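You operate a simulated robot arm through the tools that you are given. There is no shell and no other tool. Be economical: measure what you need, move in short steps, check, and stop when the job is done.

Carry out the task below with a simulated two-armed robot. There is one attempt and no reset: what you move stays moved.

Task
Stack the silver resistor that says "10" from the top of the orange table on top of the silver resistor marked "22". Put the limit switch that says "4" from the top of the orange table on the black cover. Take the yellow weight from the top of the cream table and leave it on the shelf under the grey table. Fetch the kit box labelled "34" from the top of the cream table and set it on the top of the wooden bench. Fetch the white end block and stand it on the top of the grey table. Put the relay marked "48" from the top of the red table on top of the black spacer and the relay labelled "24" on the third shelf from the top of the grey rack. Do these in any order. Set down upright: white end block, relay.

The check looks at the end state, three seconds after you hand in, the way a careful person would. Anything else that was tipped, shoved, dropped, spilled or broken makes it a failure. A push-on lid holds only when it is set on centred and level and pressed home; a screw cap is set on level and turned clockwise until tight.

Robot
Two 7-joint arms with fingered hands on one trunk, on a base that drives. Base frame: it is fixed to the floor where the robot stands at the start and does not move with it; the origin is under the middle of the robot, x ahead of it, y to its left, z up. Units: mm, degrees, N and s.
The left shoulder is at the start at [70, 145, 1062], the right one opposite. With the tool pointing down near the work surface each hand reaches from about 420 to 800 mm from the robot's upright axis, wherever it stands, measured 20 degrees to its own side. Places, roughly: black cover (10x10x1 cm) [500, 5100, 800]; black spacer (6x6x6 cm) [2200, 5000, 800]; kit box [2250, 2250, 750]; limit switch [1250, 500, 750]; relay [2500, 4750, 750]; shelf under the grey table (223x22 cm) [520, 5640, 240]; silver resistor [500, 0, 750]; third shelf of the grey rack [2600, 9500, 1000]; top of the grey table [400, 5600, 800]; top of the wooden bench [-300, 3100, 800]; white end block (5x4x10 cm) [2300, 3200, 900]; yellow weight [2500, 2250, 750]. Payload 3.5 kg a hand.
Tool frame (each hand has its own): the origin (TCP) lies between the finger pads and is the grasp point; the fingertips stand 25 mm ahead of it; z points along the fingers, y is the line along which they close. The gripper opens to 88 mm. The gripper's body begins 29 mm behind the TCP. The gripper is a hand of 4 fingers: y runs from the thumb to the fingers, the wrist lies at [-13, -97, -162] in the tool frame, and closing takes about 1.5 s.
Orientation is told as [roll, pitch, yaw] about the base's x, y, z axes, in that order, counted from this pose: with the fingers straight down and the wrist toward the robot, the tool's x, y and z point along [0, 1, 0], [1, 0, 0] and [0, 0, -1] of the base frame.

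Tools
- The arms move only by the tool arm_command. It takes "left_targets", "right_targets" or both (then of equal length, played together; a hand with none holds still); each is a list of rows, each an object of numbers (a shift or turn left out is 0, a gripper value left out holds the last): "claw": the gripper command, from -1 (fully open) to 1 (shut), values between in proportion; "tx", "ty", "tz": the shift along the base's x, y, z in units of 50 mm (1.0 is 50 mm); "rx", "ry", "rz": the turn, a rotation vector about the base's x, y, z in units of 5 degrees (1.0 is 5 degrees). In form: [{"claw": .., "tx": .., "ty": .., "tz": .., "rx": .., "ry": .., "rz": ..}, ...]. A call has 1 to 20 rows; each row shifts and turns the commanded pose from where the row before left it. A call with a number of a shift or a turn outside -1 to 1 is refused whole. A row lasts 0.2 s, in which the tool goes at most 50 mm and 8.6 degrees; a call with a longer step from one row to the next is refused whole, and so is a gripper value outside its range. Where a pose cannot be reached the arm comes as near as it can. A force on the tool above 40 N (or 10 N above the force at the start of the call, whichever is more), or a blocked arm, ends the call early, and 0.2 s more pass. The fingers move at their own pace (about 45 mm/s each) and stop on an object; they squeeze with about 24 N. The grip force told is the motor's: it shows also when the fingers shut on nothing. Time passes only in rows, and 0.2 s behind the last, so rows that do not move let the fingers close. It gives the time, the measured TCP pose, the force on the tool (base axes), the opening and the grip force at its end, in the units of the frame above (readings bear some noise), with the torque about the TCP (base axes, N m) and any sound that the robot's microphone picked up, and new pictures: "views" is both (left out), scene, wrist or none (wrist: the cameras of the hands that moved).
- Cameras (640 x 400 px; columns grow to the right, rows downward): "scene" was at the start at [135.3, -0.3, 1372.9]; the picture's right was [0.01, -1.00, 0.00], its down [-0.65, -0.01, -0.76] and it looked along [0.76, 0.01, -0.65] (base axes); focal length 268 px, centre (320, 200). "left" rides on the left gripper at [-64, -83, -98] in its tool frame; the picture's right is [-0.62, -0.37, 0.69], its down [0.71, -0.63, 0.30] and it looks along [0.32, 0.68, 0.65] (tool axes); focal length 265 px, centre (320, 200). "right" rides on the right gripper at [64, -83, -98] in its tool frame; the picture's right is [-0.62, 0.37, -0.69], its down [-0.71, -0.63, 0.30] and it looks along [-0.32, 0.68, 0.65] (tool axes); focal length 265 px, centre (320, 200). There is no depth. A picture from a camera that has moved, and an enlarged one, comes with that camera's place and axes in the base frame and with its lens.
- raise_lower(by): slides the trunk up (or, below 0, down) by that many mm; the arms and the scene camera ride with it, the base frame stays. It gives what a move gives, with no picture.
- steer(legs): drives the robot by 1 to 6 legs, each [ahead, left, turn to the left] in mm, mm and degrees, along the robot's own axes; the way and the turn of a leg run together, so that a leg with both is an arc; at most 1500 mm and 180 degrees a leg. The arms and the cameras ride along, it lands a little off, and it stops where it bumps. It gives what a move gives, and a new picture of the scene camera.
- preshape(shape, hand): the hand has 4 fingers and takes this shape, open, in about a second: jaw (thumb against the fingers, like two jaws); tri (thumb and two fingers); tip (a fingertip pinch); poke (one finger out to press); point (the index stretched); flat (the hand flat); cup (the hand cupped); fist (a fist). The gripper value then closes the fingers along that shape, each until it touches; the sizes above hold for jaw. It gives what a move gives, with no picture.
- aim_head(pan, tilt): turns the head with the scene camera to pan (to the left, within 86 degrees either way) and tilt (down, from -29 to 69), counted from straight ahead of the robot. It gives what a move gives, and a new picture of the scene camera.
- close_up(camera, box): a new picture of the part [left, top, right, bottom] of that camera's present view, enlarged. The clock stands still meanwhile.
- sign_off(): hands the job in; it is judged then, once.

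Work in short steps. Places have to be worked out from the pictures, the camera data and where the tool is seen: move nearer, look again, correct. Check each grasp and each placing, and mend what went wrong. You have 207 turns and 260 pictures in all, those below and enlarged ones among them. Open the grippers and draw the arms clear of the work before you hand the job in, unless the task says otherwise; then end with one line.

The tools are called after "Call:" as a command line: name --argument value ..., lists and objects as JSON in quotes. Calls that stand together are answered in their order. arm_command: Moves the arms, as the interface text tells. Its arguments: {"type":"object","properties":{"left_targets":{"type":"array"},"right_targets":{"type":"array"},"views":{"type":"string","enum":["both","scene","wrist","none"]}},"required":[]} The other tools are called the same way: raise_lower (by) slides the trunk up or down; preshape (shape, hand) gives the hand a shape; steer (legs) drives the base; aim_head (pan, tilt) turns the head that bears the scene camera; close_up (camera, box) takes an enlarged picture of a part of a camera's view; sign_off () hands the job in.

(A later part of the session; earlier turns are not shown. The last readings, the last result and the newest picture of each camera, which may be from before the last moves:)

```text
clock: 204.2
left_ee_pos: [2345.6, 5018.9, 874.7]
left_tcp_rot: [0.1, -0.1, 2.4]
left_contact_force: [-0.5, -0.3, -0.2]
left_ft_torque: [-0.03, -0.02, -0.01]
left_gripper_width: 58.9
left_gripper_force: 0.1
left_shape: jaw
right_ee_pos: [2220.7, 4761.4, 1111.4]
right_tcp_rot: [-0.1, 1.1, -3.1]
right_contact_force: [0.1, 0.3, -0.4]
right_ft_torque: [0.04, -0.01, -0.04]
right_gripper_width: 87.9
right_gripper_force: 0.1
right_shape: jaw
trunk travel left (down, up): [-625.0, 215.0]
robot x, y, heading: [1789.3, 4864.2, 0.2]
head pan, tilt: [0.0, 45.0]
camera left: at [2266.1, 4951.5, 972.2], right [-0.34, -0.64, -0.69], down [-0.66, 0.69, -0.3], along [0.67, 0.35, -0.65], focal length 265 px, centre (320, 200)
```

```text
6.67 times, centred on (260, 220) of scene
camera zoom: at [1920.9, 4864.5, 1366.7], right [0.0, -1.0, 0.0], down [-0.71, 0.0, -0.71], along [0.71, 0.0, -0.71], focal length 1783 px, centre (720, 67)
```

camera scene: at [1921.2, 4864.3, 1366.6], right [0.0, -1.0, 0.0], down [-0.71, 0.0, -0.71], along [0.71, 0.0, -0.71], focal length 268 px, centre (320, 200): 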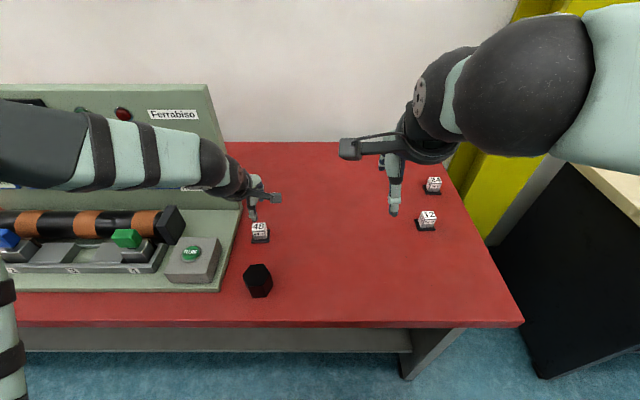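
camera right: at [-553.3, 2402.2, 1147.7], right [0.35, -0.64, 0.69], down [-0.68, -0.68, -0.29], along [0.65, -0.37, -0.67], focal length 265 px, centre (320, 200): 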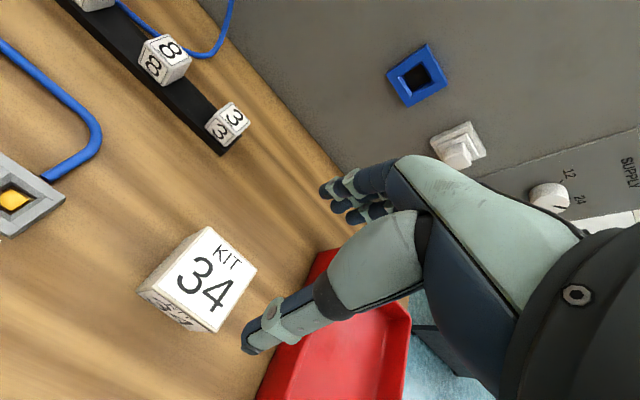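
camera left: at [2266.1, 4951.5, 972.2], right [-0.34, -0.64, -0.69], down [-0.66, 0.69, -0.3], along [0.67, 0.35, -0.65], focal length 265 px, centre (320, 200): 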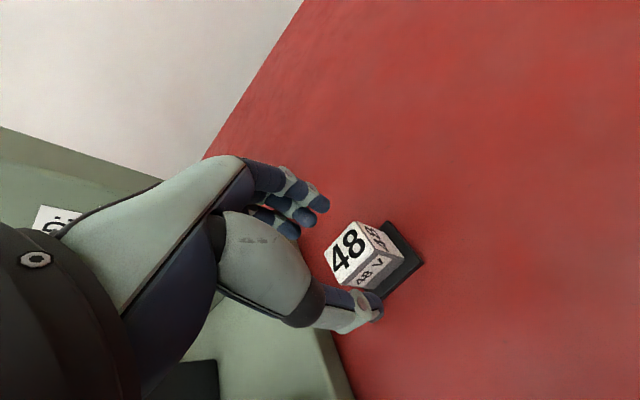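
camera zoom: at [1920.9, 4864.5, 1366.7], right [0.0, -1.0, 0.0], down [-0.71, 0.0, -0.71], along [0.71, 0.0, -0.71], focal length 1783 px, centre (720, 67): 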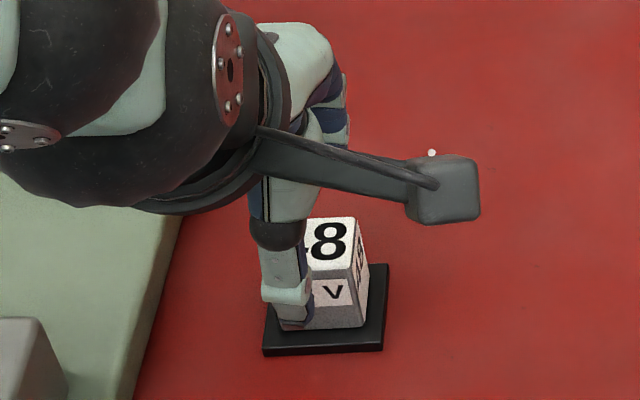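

Shift 5 mm toward -y, descend to 842 and close.

Call:
arm_command --left_targets '[{"ty": -0.11, "tz": -0.3}, {"tz": -0.36}, {}, {"claw": 1}, {"claw": 1}, {}, {}, {}, {}]' --views "wrist"

Call:
close_up --camera "scene" --box '[220, 190, 300, 250]'

```text
clock: 206.2
left_ee_pos: [2344.9, 5014.2, 843.0]
left_tcp_rot: [0.0, 0.0, 2.4]
left_contact_force: [-0.3, -0.9, -0.1]
left_ft_torque: [0.0, 0.0, 0.01]
left_gripper_width: 20.9
left_gripper_force: 24.3
left_shape: jaw
right_ee_pos: [2221.3, 4762.1, 1110.4]
right_tcp_rot: [-0.2, 1.0, -3.1]
right_contact_force: [0.8, -0.2, -0.2]
right_ft_torque: [0.01, 0.0, -0.03]
right_gripper_width: 87.9
right_gripper_force: 0.1
right_shape: jaw
trunk travel left (down, up): [-625.0, 215.0]
robot x, y, heading: [1785.7, 4863.5, -0.0]
head pan, tilt: [0.0, 45.0]
camera left: at [2264.9, 4947.4, 940.6], right [-0.34, -0.63, -0.69], down [-0.66, 0.69, -0.3], along [0.67, 0.35, -0.65], focal length 265 px, centre (320, 200)
```

left: 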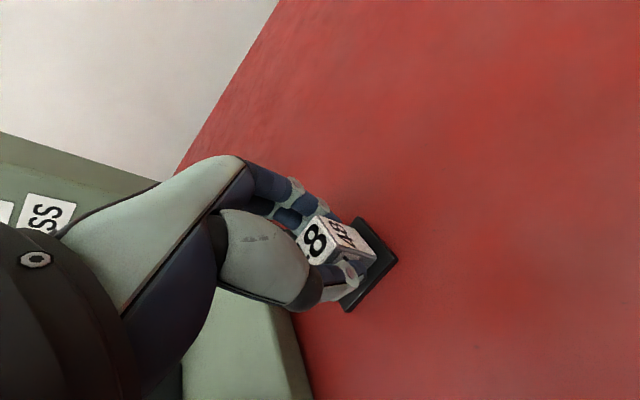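

```text
6.67 times, centred on (260, 220) of scene
camera zoom: at [1921.6, 4864.5, 1366.6], right [0.0, -1.0, 0.0], down [-0.71, 0.0, -0.71], along [0.71, 0.0, -0.71], focal length 1783 px, centre (720, 67)
```

zoom: 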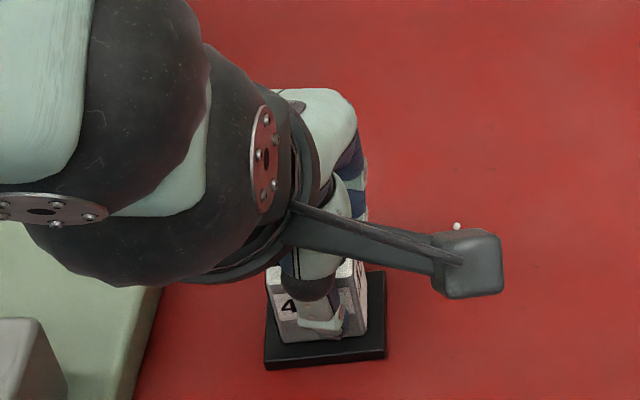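

Gripped. Lift 120 mm and check.

Call:
arm_command --left_targets '[{"tz": 0.3}, {"tz": 0.6}, {"tz": 0.8}, {"tz": 0.8}, {}]'

Call:
close_up --camera "scene" --box '[220, 190, 300, 310]'

```text
clock: 207.4
left_ee_pos: [2345.1, 5015.8, 966.8]
left_tcp_rot: [0.0, 0.0, 2.4]
left_contact_force: [-0.5, 0.2, -1.4]
left_ft_torque: [-0.01, 0.03, -0.01]
left_gripper_width: 20.5
left_gripper_force: 23.6
left_shape: jaw
right_ee_pos: [2222.9, 4761.5, 1110.2]
right_tcp_rot: [-0.1, 1.0, -3.1]
right_contact_force: [0.0, 0.3, -1.0]
right_ft_torque: [0.0, -0.01, 0.02]
right_gripper_width: 87.7
right_gripper_force: 0.0
right_shape: jaw
trunk travel left (down, up): [-625.0, 215.0]
robot x, y, heading: [1788.8, 4867.8, 0.3]
head pan, tilt: [0.0, 45.0]
camera scene: at [1922.4, 4864.7, 1366.5], right [0.0, -1.0, 0.0], down [-0.71, 0.0, -0.71], along [0.71, 0.0, -0.71], focal length 268 px, centre (320, 200)
camera left: at [2263.5, 4948.0, 1065.2], right [-0.34, -0.63, -0.69], down [-0.66, 0.69, -0.3], along [0.67, 0.35, -0.65], focal length 265 px, centre (320, 200)
```

scene: 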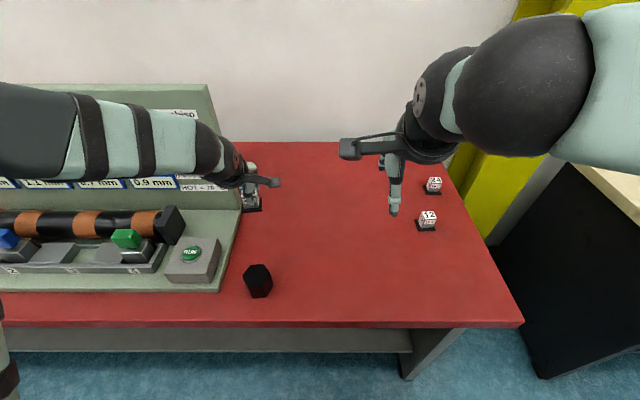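
left: 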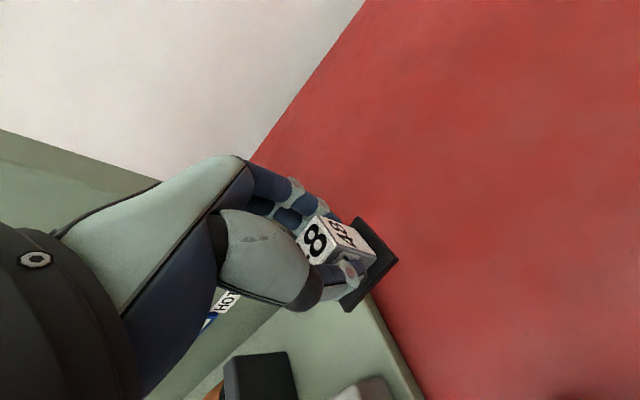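

```text
3.33 times, centred on (260, 250) of scene
camera zoom: at [1922.4, 4864.7, 1366.5], right [0.0, -1.0, 0.0], down [-0.71, 0.0, -0.71], along [0.71, 0.0, -0.71], focal length 892 px, centre (520, 33)
```

zoom: 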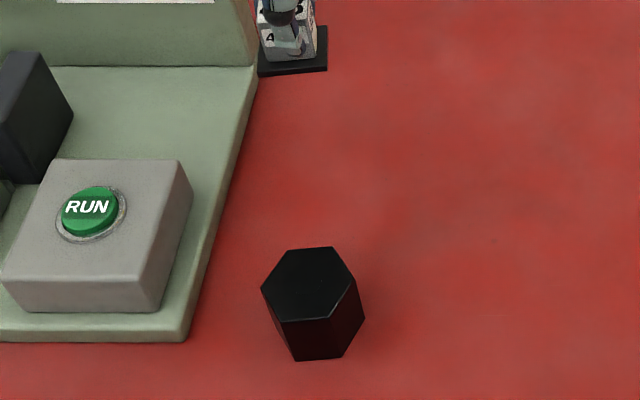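

Spacer top centre ≈(2208,4998,857). I back the base 80 mm to keep comfortable reach, then position the relay over it.

Call:
steer --legs '[[-90, 0, 0]]'

```text
clock: 208.5
left_ee_pos: [2251.1, 5014.2, 966.3]
left_tcp_rot: [0.0, 0.0, 2.5]
left_contact_force: [-0.5, 0.3, -0.5]
left_ft_torque: [-0.04, -0.02, -0.01]
left_gripper_width: 20.7
left_gripper_force: 24.2
left_shape: jaw
right_ee_pos: [2130.8, 4761.9, 1109.9]
right_tcp_rot: [-0.2, 1.1, -3.0]
right_contact_force: [0.2, 0.2, 0.1]
right_ft_torque: [-0.03, -0.01, 0.01]
right_gripper_width: 87.9
right_gripper_force: 0.1
right_shape: jaw
trunk travel left (down, up): [-625.0, 215.0]
robot x, y, heading: [1700.2, 4863.3, 0.3]
head pan, tilt: [0.0, 45.0]
camera scene: at [1830.4, 4864.4, 1366.5], right [0.0, -1.0, 0.0], down [-0.71, 0.0, -0.71], along [0.71, 0.0, -0.71], focal length 268 px, centre (320, 200)
```

scene: 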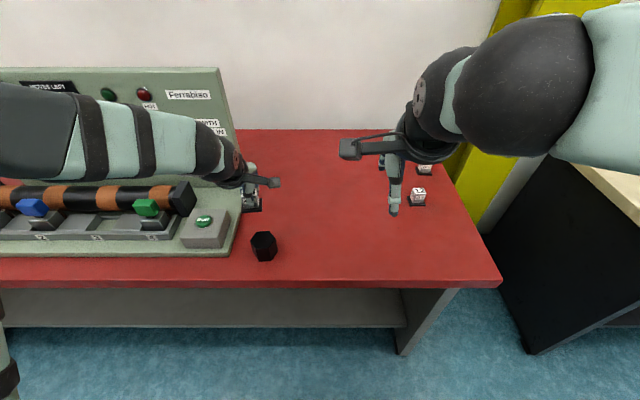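

Call:
arm_command --left_targets '[{"tx": -0.45, "ty": -0.16}, {"tx": -0.45, "ty": -0.18}, {"tz": -0.4}, {}]' --views "wrist"

Call:
close_up --camera "scene" --box '[220, 190, 320, 270]'

```text
clock: 209.5
left_ee_pos: [2206.0, 4997.3, 946.3]
left_tcp_rot: [0.0, 0.0, 2.4]
left_contact_force: [-0.1, 0.4, -1.1]
left_ft_torque: [0.03, 0.0, -0.03]
left_gripper_width: 20.3
left_gripper_force: 24.0
left_shape: jaw
right_ee_pos: [2129.5, 4762.7, 1110.7]
right_tcp_rot: [-0.2, 1.1, -3.1]
right_contact_force: [-0.8, 0.4, -0.1]
right_ft_torque: [-0.02, 0.01, -0.02]
right_gripper_width: 87.7
right_gripper_force: 0.0
right_shape: jaw
trunk travel left (down, up): [-625.0, 215.0]
robot x, y, heading: [1700.8, 4866.9, -0.1]
head pan, tilt: [0.0, 45.0]
camera left: at [2125.7, 4930.4, 1044.8], right [-0.34, -0.63, -0.69], down [-0.66, 0.69, -0.3], along [0.67, 0.35, -0.65], focal length 265 px, centre (320, 200)
```

left: 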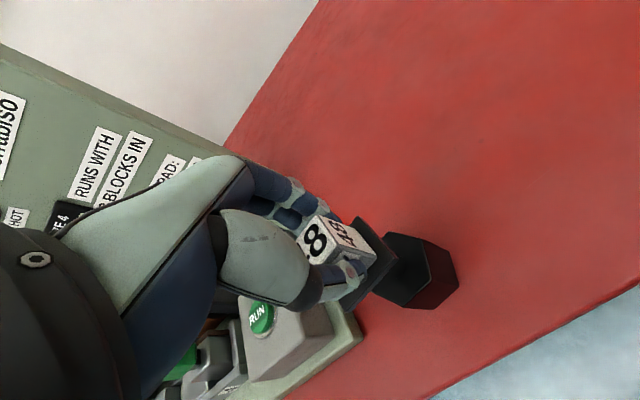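

```text
5.00 times, centred on (270, 230) of scene
camera zoom: at [1829.4, 4864.3, 1366.6], right [0.0, -1.0, 0.0], down [-0.71, 0.0, -0.71], along [0.71, 0.0, -0.71], focal length 1338 px, centre (570, 50)
```

zoom: 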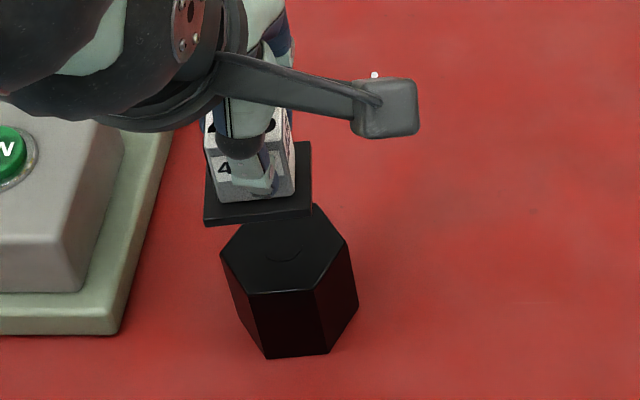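

Very close; shift 4 mm to -y and lower toward contact (~903).

Call:
arm_command --left_targets '[{"ty": -0.08, "tz": -0.4}, {"tz": -0.3}, {"tz": -0.1}, {"tz": -0.06}, {}]' --views "wrist"

Call:
close_up --camera "scene" --box '[220, 190, 320, 270]'

```text
clock: 210.7
left_ee_pos: [2205.1, 4993.2, 903.5]
left_tcp_rot: [0.0, 0.0, 2.4]
left_contact_force: [-0.6, 0.0, -0.6]
left_ft_torque: [0.0, 0.03, -0.01]
left_gripper_width: 20.2
left_gripper_force: 23.9
left_shape: jaw
right_ee_pos: [2129.4, 4761.6, 1110.0]
right_tcp_rot: [-0.2, 1.1, -3.1]
right_contact_force: [0.6, 0.9, 0.8]
right_ft_torque: [0.01, -0.05, 0.02]
right_gripper_width: 87.9
right_gripper_force: 0.1
right_shape: jaw
trunk travel left (down, up): [-625.0, 215.0]
robot x, y, heading: [1697.8, 4862.2, 0.1]
head pan, tilt: [0.0, 45.0]
camera left: at [2125.1, 4926.4, 1002.1], right [-0.34, -0.63, -0.69], down [-0.66, 0.69, -0.3], along [0.67, 0.35, -0.65], focal length 265 px, centre (320, 200)
```

left: 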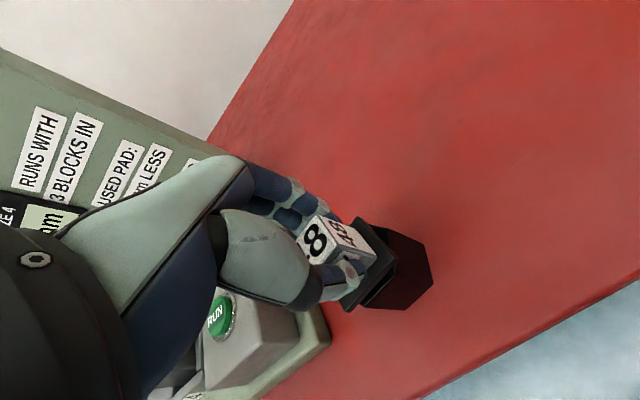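

```text
5.00 times, centred on (270, 230) of scene
camera zoom: at [1829.5, 4864.4, 1366.6], right [0.0, -1.0, 0.0], down [-0.71, 0.0, -0.71], along [0.71, 0.0, -0.71], focal length 1338 px, centre (570, 50)
```

zoom: 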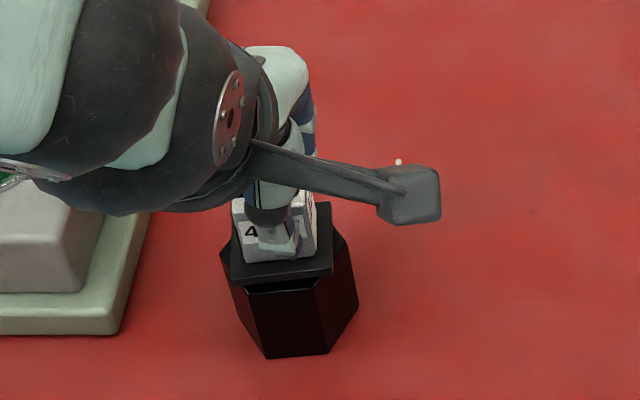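

Nearly touching; lower by small steps.

Call:
arm_command --left_targets '[{"tz": -0.06}, {"tz": -0.06}, {"tz": -0.06}, {}]' --views "none"

Call:
close_up --camera "scene" --box '[220, 190, 320, 270]'

```text
clock: 211.7
left_ee_pos: [2206.4, 4993.4, 895.7]
left_tcp_rot: [0.1, -0.2, 2.4]
left_contact_force: [0.5, 0.4, 9.9]
left_ft_torque: [-0.01, -0.01, -0.02]
left_gripper_width: 20.9
left_gripper_force: 23.8
left_shape: jaw
right_ee_pos: [2128.8, 4760.7, 1110.3]
right_tcp_rot: [-0.2, 1.0, -3.1]
right_contact_force: [-1.5, -1.0, 0.1]
right_ft_torque: [-0.02, 0.01, 0.0]
right_gripper_width: 88.0
right_gripper_force: 0.2
right_shape: jaw
trunk travel left (down, up): [-625.0, 215.0]
robot x, y, heading: [1695.6, 4870.6, -0.3]
head pan, tilt: [0.0, 45.0]
```

```text
5.00 times, centred on (270, 230) of scene
camera zoom: at [1828.1, 4864.0, 1366.9], right [0.0, -1.0, 0.0], down [-0.71, 0.0, -0.71], along [0.71, 0.0, -0.71], focal length 1338 px, centre (570, 50)
```

zoom: 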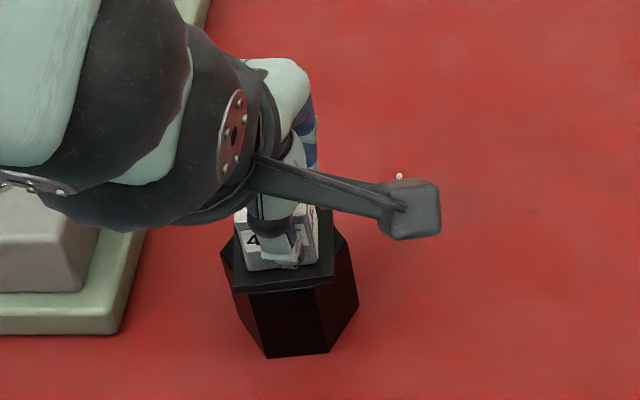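

Contact, centred. Release gently and lift.

Call:
arm_command --left_targets '[{"tz": 0.02, "claw": -0.2}, {}, {}, {}, {}, {"tz": 0.3}, {"tz": 0.5}, {"tz": 0.8}, {"tz": 0.9}, {"tz": 0.9}]' --views "wrist"

Call:
close_up --camera "scene" --box '[220, 190, 320, 270]'

```text
clock: 213.9
left_ee_pos: [2204.4, 4992.7, 1065.1]
left_tcp_rot: [0.0, 0.0, 2.4]
left_contact_force: [0.8, -1.2, 0.0]
left_ft_torque: [-0.01, 0.02, -0.01]
left_gripper_width: 52.4
left_gripper_force: 0.0
left_shape: jaw
right_ee_pos: [2128.7, 4761.1, 1110.6]
right_tcp_rot: [-0.2, 1.1, -3.1]
right_contact_force: [-0.5, 0.8, -0.6]
right_ft_torque: [-0.03, -0.01, -0.01]
right_gripper_width: 88.0
right_gripper_force: 0.0
right_shape: jaw
trunk travel left (down, up): [-625.0, 215.0]
robot x, y, heading: [1696.6, 4866.3, -0.1]
head pan, tilt: [0.0, 45.0]
camera left: at [2124.9, 4925.7, 1164.2], right [-0.34, -0.63, -0.69], down [-0.66, 0.69, -0.3], along [0.67, 0.35, -0.65], focal length 265 px, centre (320, 200)
```

left: 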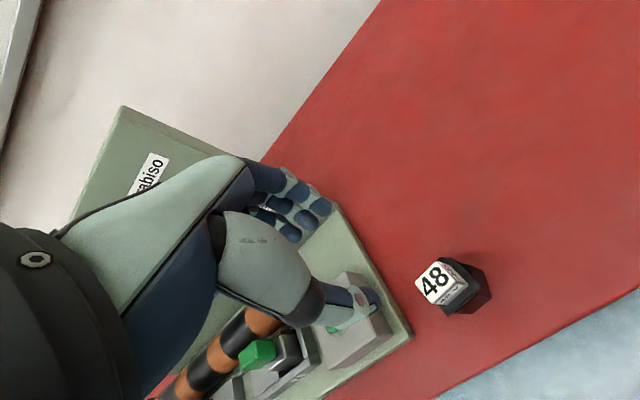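

```text
5.00 times, centred on (270, 230) of scene
camera zoom: at [1828.5, 4864.0, 1366.7], right [0.0, -1.0, 0.0], down [-0.71, 0.0, -0.71], along [0.71, 0.0, -0.71], focal length 1338 px, centre (570, 50)
```

zoom: 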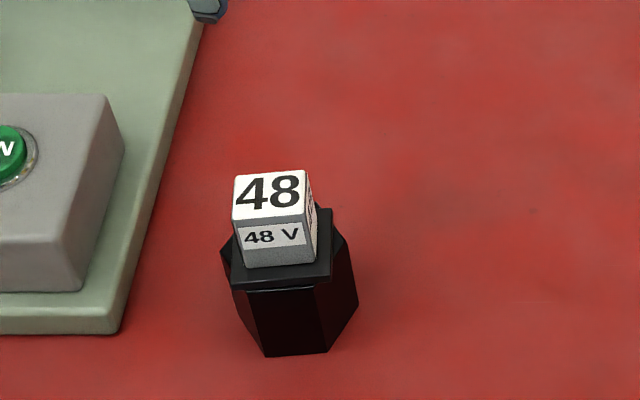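

Relay 48 is standing on the spacer. Now relay 24 ≈(2522,4523): move base to (1830,4700) to take it with the right hand.

Call:
steer --legs '[[0, -165, 0], [130, 0, 0]]'

Call:
close_up --camera "scene" --box '[340, 150, 460, 240]'

```text
clock: 216.2
left_ee_pos: [2335.7, 4833.7, 1064.9]
left_tcp_rot: [0.0, 0.0, 2.6]
left_contact_force: [1.2, -0.7, -0.1]
left_ft_torque: [0.05, 0.01, -0.01]
left_gripper_width: 52.6
left_gripper_force: 0.1
left_shape: jaw
right_ee_pos: [2260.3, 4600.5, 1110.5]
right_tcp_rot: [-0.2, 1.1, -2.9]
right_contact_force: [-0.3, -0.6, -0.5]
right_ft_torque: [0.01, -0.02, -0.03]
right_gripper_width: 87.8
right_gripper_force: 0.1
right_shape: jaw
trunk travel left (down, up): [-625.0, 215.0]
robot x, y, heading: [1831.2, 4703.3, 0.3]
head pan, tilt: [0.0, 45.0]
camera scene: at [1958.9, 4702.0, 1366.8], right [0.0, -1.0, 0.0], down [-0.71, 0.0, -0.71], along [0.71, 0.0, -0.71], focal length 268 px, centre (320, 200)
```

scene: 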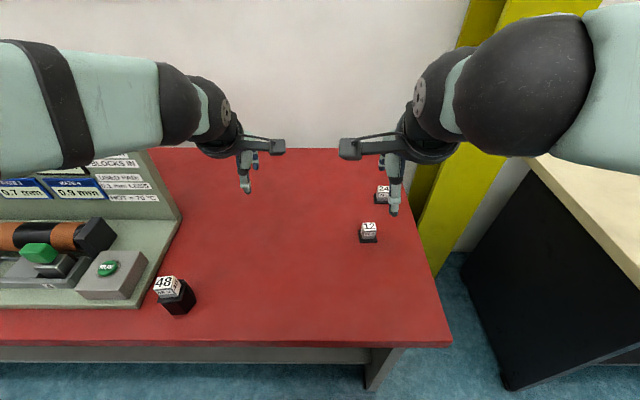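

```text
4.44 times, centred on (400, 195) of scene
camera zoom: at [1958.9, 4702.0, 1366.8], right [0.0, -1.0, 0.0], down [-0.71, 0.0, -0.71], along [0.71, 0.0, -0.71], focal length 1189 px, centre (-36, 222)
```

zoom: 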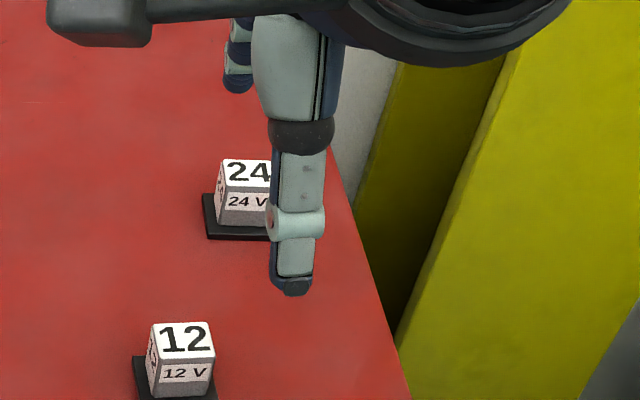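

Relay 24 ≈(2528,4519), top ≈841. Advance the right hand high, then lower to z≈930.

Call:
arm_command --right_targets '[{"tx": 0.8, "ty": -0.25, "claw": -0.35}, {"tx": 0.8, "ty": -0.25, "rz": 0.3}, {"tx": 0.8, "ty": -0.25, "rz": 0.3}, {"tx": 0.8, "ty": -0.25, "tz": -0.3}, {"tx": 0.8, "ty": -0.25, "tz": -0.3}, {"tx": 0.8, "ty": -0.2, "tz": -0.4}, {"tx": 0.52, "ty": -0.17, "tz": -0.8}, {"tz": -0.9}, {"tz": -0.9}, {}]'

Call:
close_up --camera "right" --box '[120, 100, 440, 340]'

```text
clock: 218.4
left_ee_pos: [2334.7, 4831.0, 1065.4]
left_tcp_rot: [0.0, -0.1, 2.6]
left_contact_force: [0.4, 0.1, -0.2]
left_ft_torque: [-0.03, 0.01, 0.02]
left_gripper_width: 52.5
left_gripper_force: 0.1
left_shape: jaw
right_ee_pos: [2528.5, 4519.8, 932.0]
right_tcp_rot: [-0.2, 1.0, 0.2]
right_contact_force: [-0.3, 0.6, 0.9]
right_ft_torque: [-0.01, 0.02, -0.02]
right_gripper_width: 59.7
right_gripper_force: 0.1
right_shape: jaw
trunk travel left (down, up): [-625.0, 215.0]
robot x, y, heading: [1828.8, 4700.4, 0.2]
head pan, tilt: [0.0, 45.0]
camera scene: at [1960.0, 4702.2, 1366.7], right [0.0, -1.0, 0.0], down [-0.71, 0.0, -0.71], along [0.71, 0.0, -0.71], focal length 268 px, centre (320, 200)
camera right: at [2445.6, 4584.3, 1029.6], right [0.38, -0.62, 0.69], down [-0.63, -0.72, -0.29], along [0.67, -0.33, -0.67], focal length 265 px, centre (320, 200)
```

scene: 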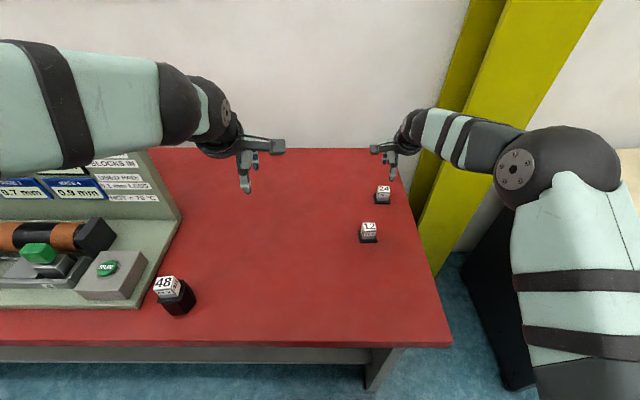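
right: 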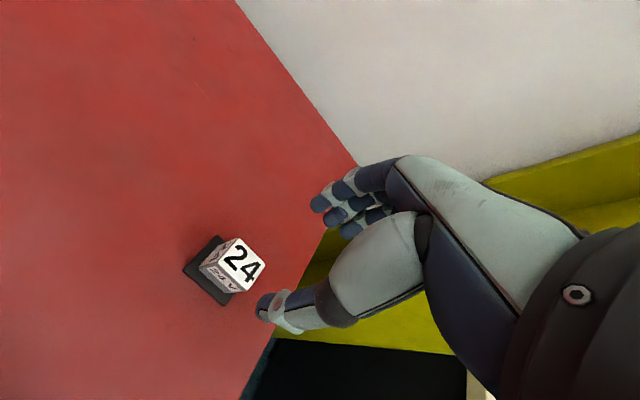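

```text
1.67 times, centred on (280, 220) of right
camera zoom: at [2445.6, 4584.3, 1029.6], right [0.38, -0.62, 0.69], down [-0.63, -0.72, -0.29], along [0.67, -0.33, -0.67], focal length 442 px, centre (387, 167)
```

zoom: 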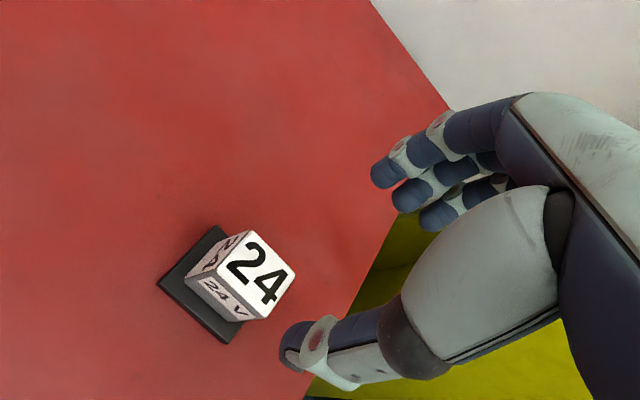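

Views agree: (2527,4520). Descend to 842 and close.

Call:
arm_command --right_targets '[{"tz": -0.6, "ry": -0.2, "rz": 0.3}, {"tz": -0.6}, {"tz": -0.6}, {}, {"claw": 1}, {"claw": 1}, {}, {}, {}, {}]' --views "wrist"

```text
clock: 220.6
left_ee_pos: [2335.7, 4832.5, 1063.9]
left_tcp_rot: [0.0, 0.0, 2.7]
left_contact_force: [-0.5, 0.1, -0.1]
left_ft_torque: [-0.01, 0.0, 0.0]
left_gripper_width: 52.3
left_gripper_force: 0.0
left_shape: jaw
right_ee_pos: [2527.2, 4519.7, 838.3]
right_tcp_rot: [-0.2, 0.1, 1.6]
right_contact_force: [0.5, -0.7, 1.3]
right_ft_torque: [0.01, 0.0, -0.04]
right_gripper_width: 21.0
right_gripper_force: 23.8
right_shape: jaw
trunk travel left (down, up): [-625.0, 215.0]
robot x, y, heading: [1828.0, 4704.4, 0.2]
head pan, tilt: [0.0, 45.0]
camera right: at [2440.5, 4581.4, 936.1], right [0.39, -0.61, 0.69], down [-0.61, -0.73, -0.3], along [0.69, -0.31, -0.65], focal length 265 px, centre (320, 200)
```

right: 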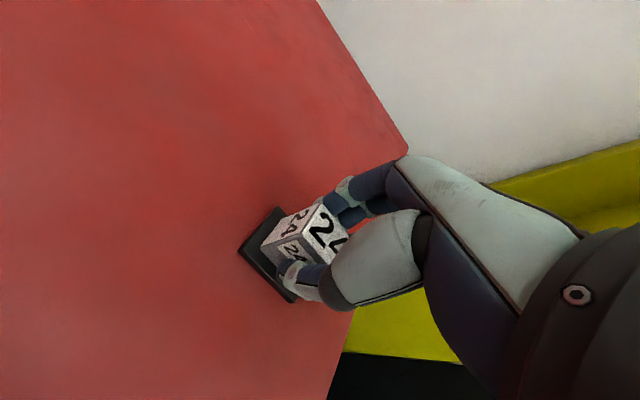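

Gripped. Lift and retract.

Call:
arm_command --right_targets '[{"tz": 0.3}, {"tz": 0.6}, {"tz": 0.9}, {"tz": 0.9}, {"tz": 0.9}, {"tx": -0.8, "tz": 0.4}, {"tx": -0.8, "tz": 0.4}, {"tx": -0.8}, {"tx": -0.8}, {"tx": -0.8}, {}]'

```text
clock: 223.0
left_ee_pos: [2338.7, 4832.4, 1064.6]
left_tcp_rot: [0.0, -0.1, 2.6]
left_contact_force: [0.3, 0.8, 1.1]
left_ft_torque: [-0.01, -0.01, 0.0]
left_gripper_width: 52.0
left_gripper_force: 0.1
left_shape: jaw
right_ee_pos: [2329.3, 4520.5, 1061.6]
right_tcp_rot: [-0.4, 0.1, 1.6]
right_contact_force: [0.7, 0.1, -1.1]
right_ft_torque: [-0.02, 0.03, 0.03]
right_gripper_width: 21.2
right_gripper_force: 24.3
right_shape: jaw
trunk travel left (down, up): [-625.0, 215.0]
robot x, y, heading: [1829.9, 4702.3, 0.1]
head pan, tilt: [0.0, 45.0]
camera scene: at [1961.9, 4702.1, 1366.4], right [0.0, -1.0, 0.0], down [-0.71, 0.0, -0.71], along [0.71, 0.0, -0.71], focal length 268 px, centre (320, 200)
camera right: at [2243.4, 4583.0, 1159.1], right [0.39, -0.61, 0.69], down [-0.61, -0.73, -0.3], along [0.69, -0.31, -0.65], focal length 265 px, centre (320, 200)
```

scene: 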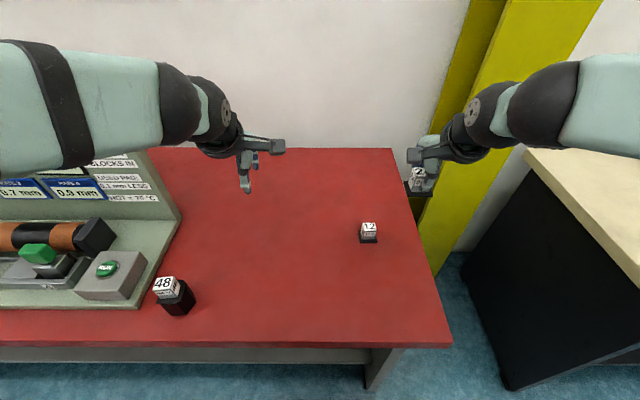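
right: 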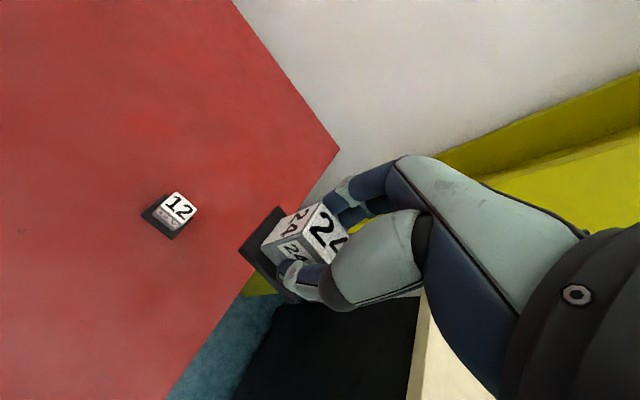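

Relay 24 held. Next the white end block near (2300,3200): back off, strafe right along the aisle and look.

Call:
steer --legs '[[-420, 0, 0], [0, -1450, 0]]'

Call:
aim_head --pan 0 --tilt 30

```text
clock: 232.4
left_ee_pos: [1929.3, 3382.8, 1065.2]
left_tcp_rot: [-0.1, 0.0, 4.0]
left_contact_force: [-0.1, 0.6, -0.4]
left_ft_torque: [0.01, -0.01, 0.01]
left_gripper_width: 52.4
left_gripper_force: 0.0
left_shape: jaw
right_ee_pos: [1928.9, 3071.3, 1062.4]
right_tcp_rot: [-0.1, 0.1, 3.0]
right_contact_force: [-0.2, 0.3, -1.2]
right_ft_torque: [0.01, 0.02, 0.03]
right_gripper_width: 21.4
right_gripper_force: 23.9
right_shape: jaw
trunk travel left (down, up): [-625.0, 215.0]
robot x, y, heading: [1423.9, 3242.0, 1.7]
head pan, tilt: [0.0, 45.0]
camera scene: at [1556.1, 3243.8, 1366.6], right [0.03, -1.0, 0.0], down [-0.71, -0.02, -0.71], along [0.71, 0.02, -0.71], focal length 268 px, centre (320, 200)
```

scene: 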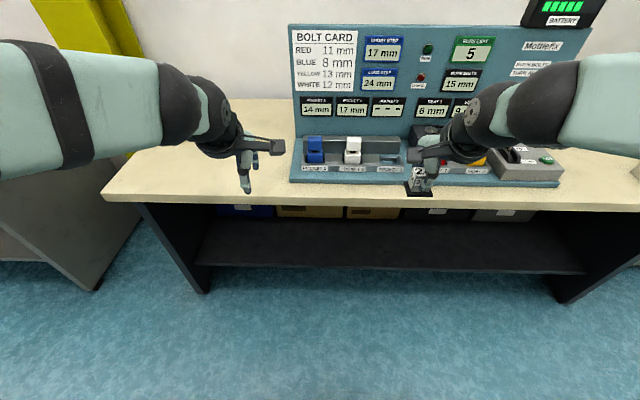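

```text
clock: 233.2
left_ee_pos: [1929.6, 3382.0, 1064.2]
left_tcp_rot: [0.0, 0.1, 3.8]
left_contact_force: [0.4, 0.1, 0.4]
left_ft_torque: [0.04, 0.01, 0.01]
left_gripper_width: 52.4
left_gripper_force: 0.0
left_shape: jaw
right_ee_pos: [1926.8, 3071.1, 1062.8]
right_tcp_rot: [-0.2, 0.1, 2.9]
right_contact_force: [0.2, 0.1, -0.1]
right_ft_torque: [0.0, -0.03, -0.03]
right_gripper_width: 21.0
right_gripper_force: 24.2
right_shape: jaw
trunk travel left (down, up): [-625.0, 215.0]
robot x, y, heading: [1423.2, 3239.9, 1.8]
head pan, tilt: [0.0, 30.0]
camera scene: at [1565.2, 3243.9, 1389.1], right [0.03, -1.0, 0.0], down [-0.5, -0.01, -0.87], along [0.87, 0.02, -0.5], focal length 268 px, centre (320, 200)
```

scene: 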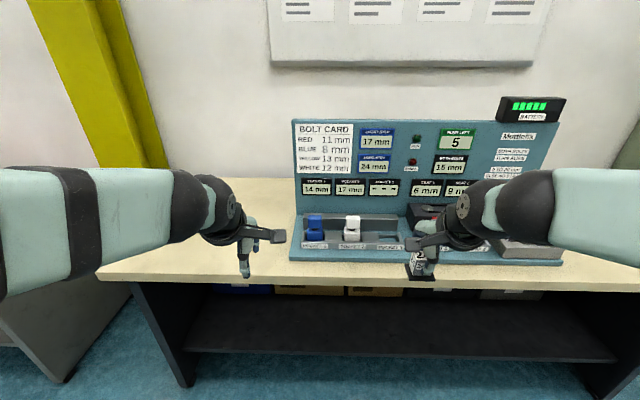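

The white block sits in a pocket of the Mottlefix machine. Zoom in.

Call:
close_up --camera "scene" --box '[280, 110, 440, 270]'

Call:
close_up --camera "scene" --box '[400, 90, 580, 270]'

```text
2.50 times, centred on (360, 190) of scene
camera zoom: at [1565.2, 3243.9, 1389.1], right [0.03, -1.0, 0.0], down [-0.5, -0.01, -0.87], along [0.87, 0.02, -0.5], focal length 669 px, centre (220, 225)
```

zoom: 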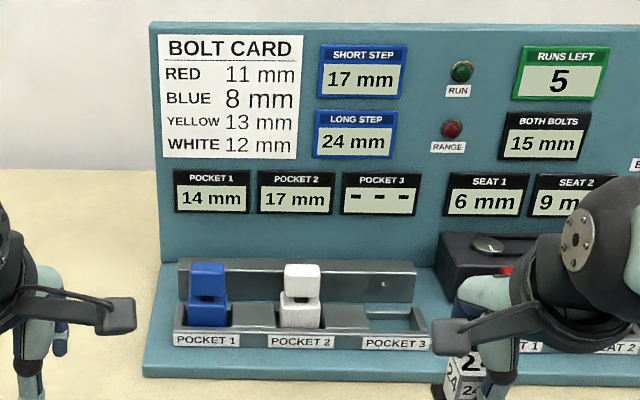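

```text
2.22 times, centred on (490, 180) of scene
camera zoom: at [1565.2, 3243.9, 1389.1], right [0.03, -1.0, 0.0], down [-0.5, -0.01, -0.87], along [0.87, 0.02, -0.5], focal length 594 px, centre (-58, 244)
```

zoom: 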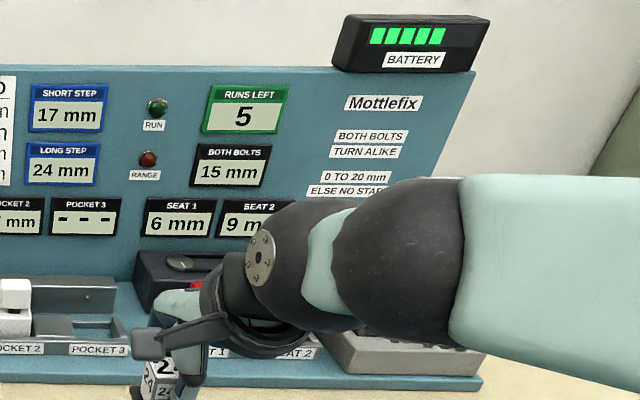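

The white block stands in "Pocket 2" of the machine. I approach to (1700,3060) for the left hand and look closely at how it sits.

Call:
steer --legs '[[0, -170, -1.8], [280, 0, 0]]'

Call:
aim_head --pan 0 --tilt 40

Call:
close_up --camera "scene" --box '[220, 130, 380, 270]'

Call:
close_up --camera "left" --box '[0, 0, 640, 400]'

```text
clock: 236.3
left_ee_pos: [2222.6, 3191.9, 1066.2]
left_tcp_rot: [0.0, -0.1, 1.8]
left_contact_force: [0.3, -1.0, 0.6]
left_ft_torque: [-0.01, -0.01, 0.0]
left_gripper_width: 52.6
left_gripper_force: 0.1
left_shape: jaw
right_ee_pos: [2208.4, 2880.5, 1062.2]
right_tcp_rot: [-0.2, 0.0, 0.7]
right_contact_force: [-0.3, -0.4, -0.8]
right_ft_torque: [0.04, -0.02, 0.01]
right_gripper_width: 21.4
right_gripper_force: 24.3
right_shape: jaw
trunk travel left (down, up): [-625.0, 215.0]
robot x, y, heading: [1712.1, 3067.6, -0.5]
head pan, tilt: [0.0, 30.0]
camera scene: at [1853.2, 3066.1, 1389.3], right [-0.01, -1.0, 0.0], down [-0.5, 0.01, -0.87], along [0.87, -0.01, -0.5], focal length 268 px, centre (320, 200)
```

scene: 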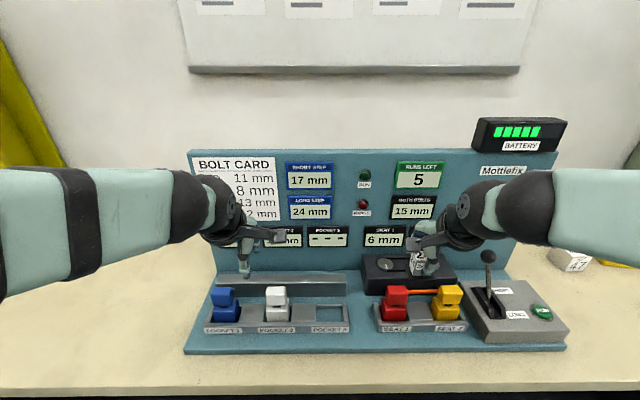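

```text
clock: 237.0
left_ee_pos: [2222.7, 3190.8, 1064.9]
left_tcp_rot: [0.1, 0.1, 1.8]
left_contact_force: [0.0, 0.9, 0.4]
left_ft_torque: [-0.02, -0.02, 0.03]
left_gripper_width: 52.7
left_gripper_force: 0.0
left_shape: jaw
right_ee_pos: [2210.8, 2881.0, 1061.9]
right_tcp_rot: [-0.2, 0.1, 0.9]
right_contact_force: [0.3, 0.1, -1.1]
right_ft_torque: [-0.01, -0.04, -0.02]
right_gripper_width: 21.3
right_gripper_force: 23.7
right_shape: jaw
trunk travel left (down, up): [-625.0, 215.0]
robot x, y, heading: [1712.4, 3067.6, -0.6]
head pan, tilt: [0.0, 40.0]
camera scene: at [1849.1, 3066.0, 1373.8], right [-0.01, -1.0, 0.0], down [-0.64, 0.01, -0.77], along [0.77, -0.01, -0.64], focal length 268 px, centre (320, 200)
```

scene: 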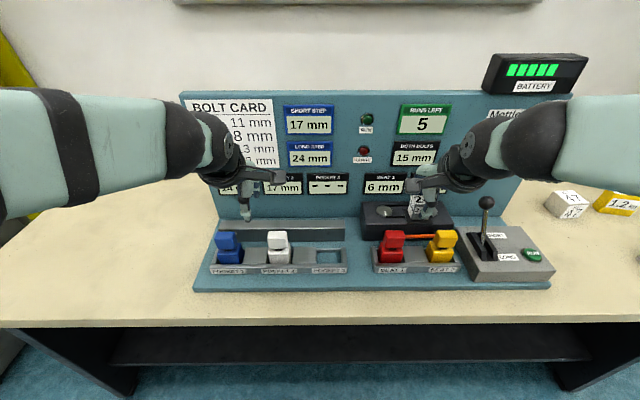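

```text
2.86 times, centred on (300, 200) of scene
camera zoom: at [1849.1, 3066.0, 1373.8], right [-0.01, -1.0, 0.0], down [-0.64, 0.01, -0.77], along [0.77, -0.01, -0.64], focal length 764 px, centre (377, 200)
```

zoom: 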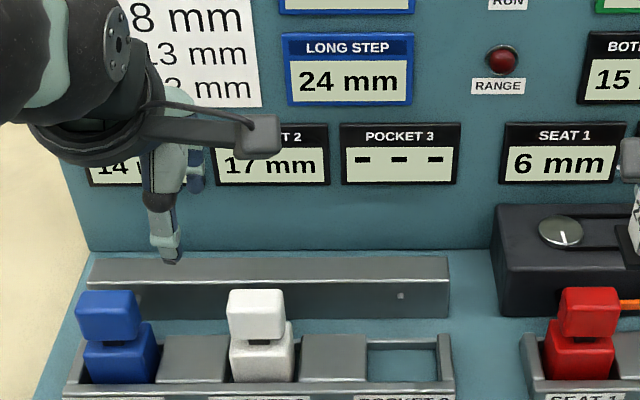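

```text
1.00 times, centred on (320, 200) of left (not enlarged: the box is as wide or as high as the picture)
camera zoom: at [2142.2, 3124.6, 1163.5], right [-0.35, -0.63, -0.69], down [-0.65, 0.69, -0.3], along [0.67, 0.35, -0.65], focal length 265 px, centre (320, 200)
```

zoom: 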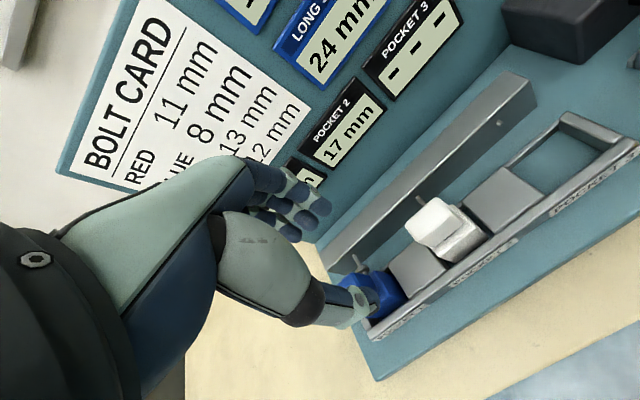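

Each pocket seems to have a bolt from the rear bar. Zoom with the left camera to see whether the white block is actually bolted.

Call:
close_up --camera "left" --box '[330, 80, 640, 340]'

Call:
close_up --camera "right" --box '[0, 0, 640, 400]'

```text
1.54 times, centred on (485, 210) of left
camera zoom: at [2142.2, 3124.6, 1163.5], right [-0.35, -0.63, -0.69], down [-0.65, 0.69, -0.3], along [0.67, 0.35, -0.65], focal length 408 px, centre (66, 185)
```

zoom: 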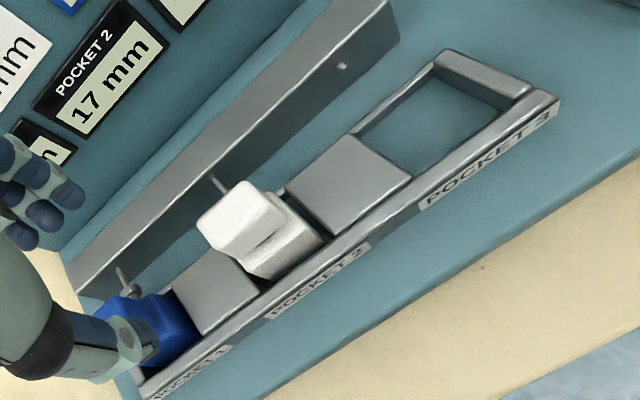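

```text
1.00 times, centred on (320, 200) of right (not enlarged: the box is as wide or as high as the picture)
camera zoom: at [2125.8, 2943.0, 1159.4], right [0.38, -0.61, 0.69], down [-0.62, -0.72, -0.3], along [0.69, -0.32, -0.65], focal length 265 px, centre (320, 200)
```

zoom: 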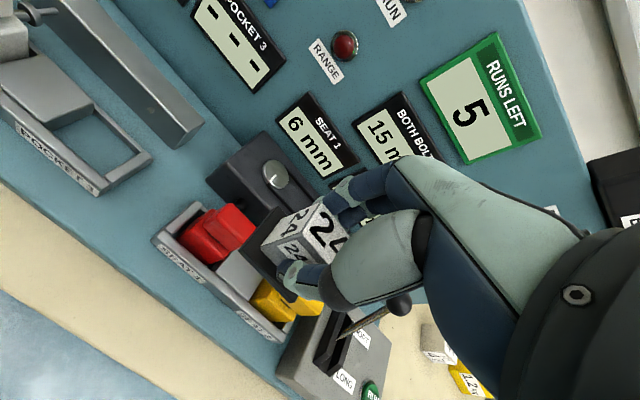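

The block head top is at ≈(2244,3153,951), ~45 mm wide. I'll grip the head along y: turn the left hand to yaw -90 while moving above it.

Call:
arm_command --left_targets '[{"claw": -1, "rz": -1, "tx": 0.02, "ty": -0.04}, {"rz": -1, "tx": 0.02, "ty": -0.04}, {"rz": -1, "tx": 0.02, "ty": -0.04}, {"rz": -1, "tx": 0.02, "ty": -0.04}, {"rz": -1, "tx": 0.02, "ty": -0.04}, {"rz": -1, "tx": 0.02, "ty": -0.04}, {"rz": -1, "tx": 0.02, "ty": -0.04}, {"rz": -1, "tx": 0.02, "ty": -0.04}, {"rz": -1, "tx": 0.02, "ty": -0.04}, {"rz": -1, "tx": 0.02, "ty": -0.04}, {"rz": -1, "tx": 0.02, "ty": -0.04}, {"rz": -1, "tx": 0.02, "ty": -0.04}, {"rz": -1, "tx": 0.02, "ty": -0.04}, {"rz": -1, "tx": 0.02, "ty": -0.04}, {"rz": -1, "tx": 0.02, "ty": -0.04}, {"rz": -1, "tx": 0.02, "ty": -0.04}, {"rz": -1, "tx": 0.02, "ty": -0.04}, {"rz": -1, "tx": 0.02, "ty": -0.04}, {"rz": -0.4, "tz": -0.5}, {"tz": -0.3}]'

Call:
close_up --camera "scene" --box '[200, 170, 360, 290]'

```text
clock: 241.2
left_ee_pos: [2239.6, 3153.4, 1025.6]
left_tcp_rot: [0.0, 0.1, -90.3]
left_contact_force: [-0.6, -0.3, 0.1]
left_ft_torque: [-0.02, 0.0, 0.01]
left_gripper_width: 87.4
left_gripper_force: 0.1
left_shape: jaw
right_ee_pos: [2210.5, 2879.2, 1062.6]
right_tcp_rot: [-0.1, 0.2, 0.8]
right_contact_force: [0.0, -0.3, -1.0]
right_ft_torque: [0.02, 0.04, 0.01]
right_gripper_width: 21.5
right_gripper_force: 23.8
right_shape: jaw
trunk travel left (down, up): [-625.0, 215.0]
robot x, y, heading: [1714.8, 3067.6, -0.4]
head pan, tilt: [0.0, 40.0]
camera scene: at [1848.6, 3065.9, 1373.9], right [-0.01, -1.0, 0.0], down [-0.64, 0.01, -0.77], along [0.77, -0.01, -0.64], focal length 268 px, centre (320, 200)
camera left: at [2176.5, 3238.0, 1123.3], right [-0.62, 0.37, -0.69], down [0.72, 0.63, -0.3], along [0.32, -0.69, -0.65], focal length 265 px, centre (320, 200)
```

scene: 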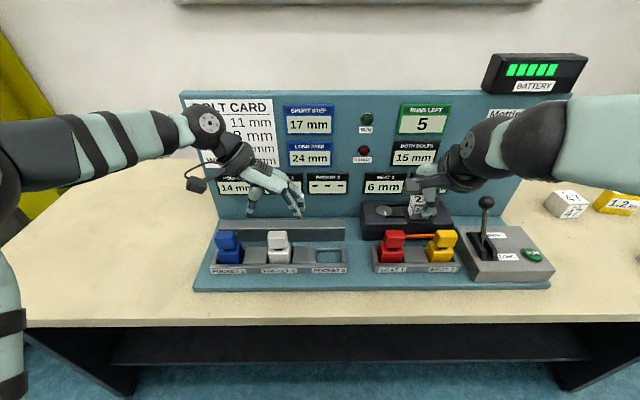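
left: 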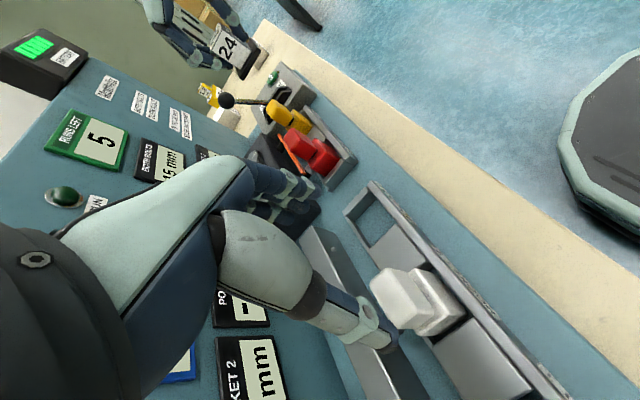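

```text
3.33 times, centred on (280, 230) of scene
camera zoom: at [1848.6, 3065.9, 1373.9], right [-0.01, -1.0, 0.0], down [-0.64, 0.01, -0.77], along [0.77, -0.01, -0.64], focal length 892 px, centre (453, 100)
```

zoom: 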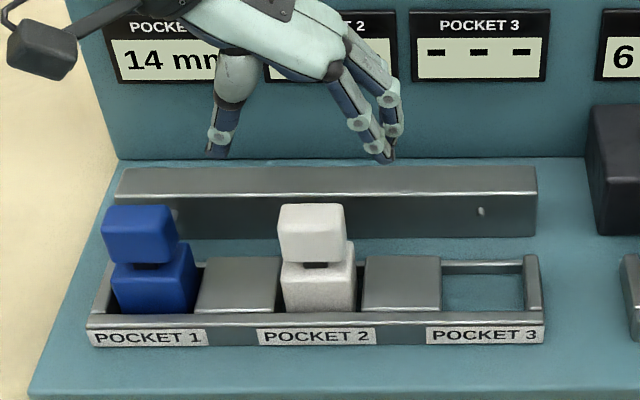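

Zoom in on the white head from the left camera to settle the y position.

Call:
close_up --camera "left" --box '[300, 180, 520, 400]'

```text
1.82 times, centred on (410, 290) of left
camera zoom: at [2176.5, 3238.0, 1123.3], right [-0.62, 0.37, -0.69], down [0.72, 0.63, -0.3], along [0.32, -0.69, -0.65], focal length 483 px, centre (156, 36)
```

zoom: 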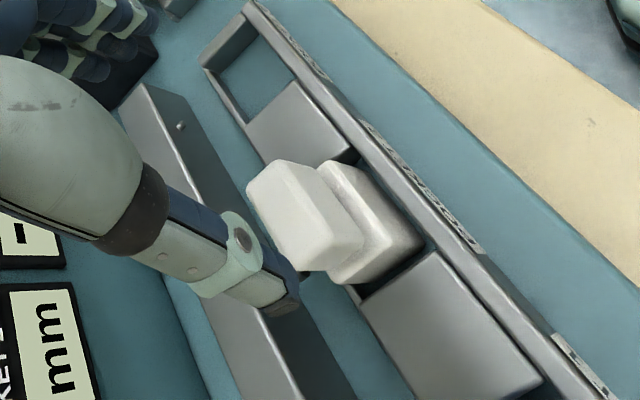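

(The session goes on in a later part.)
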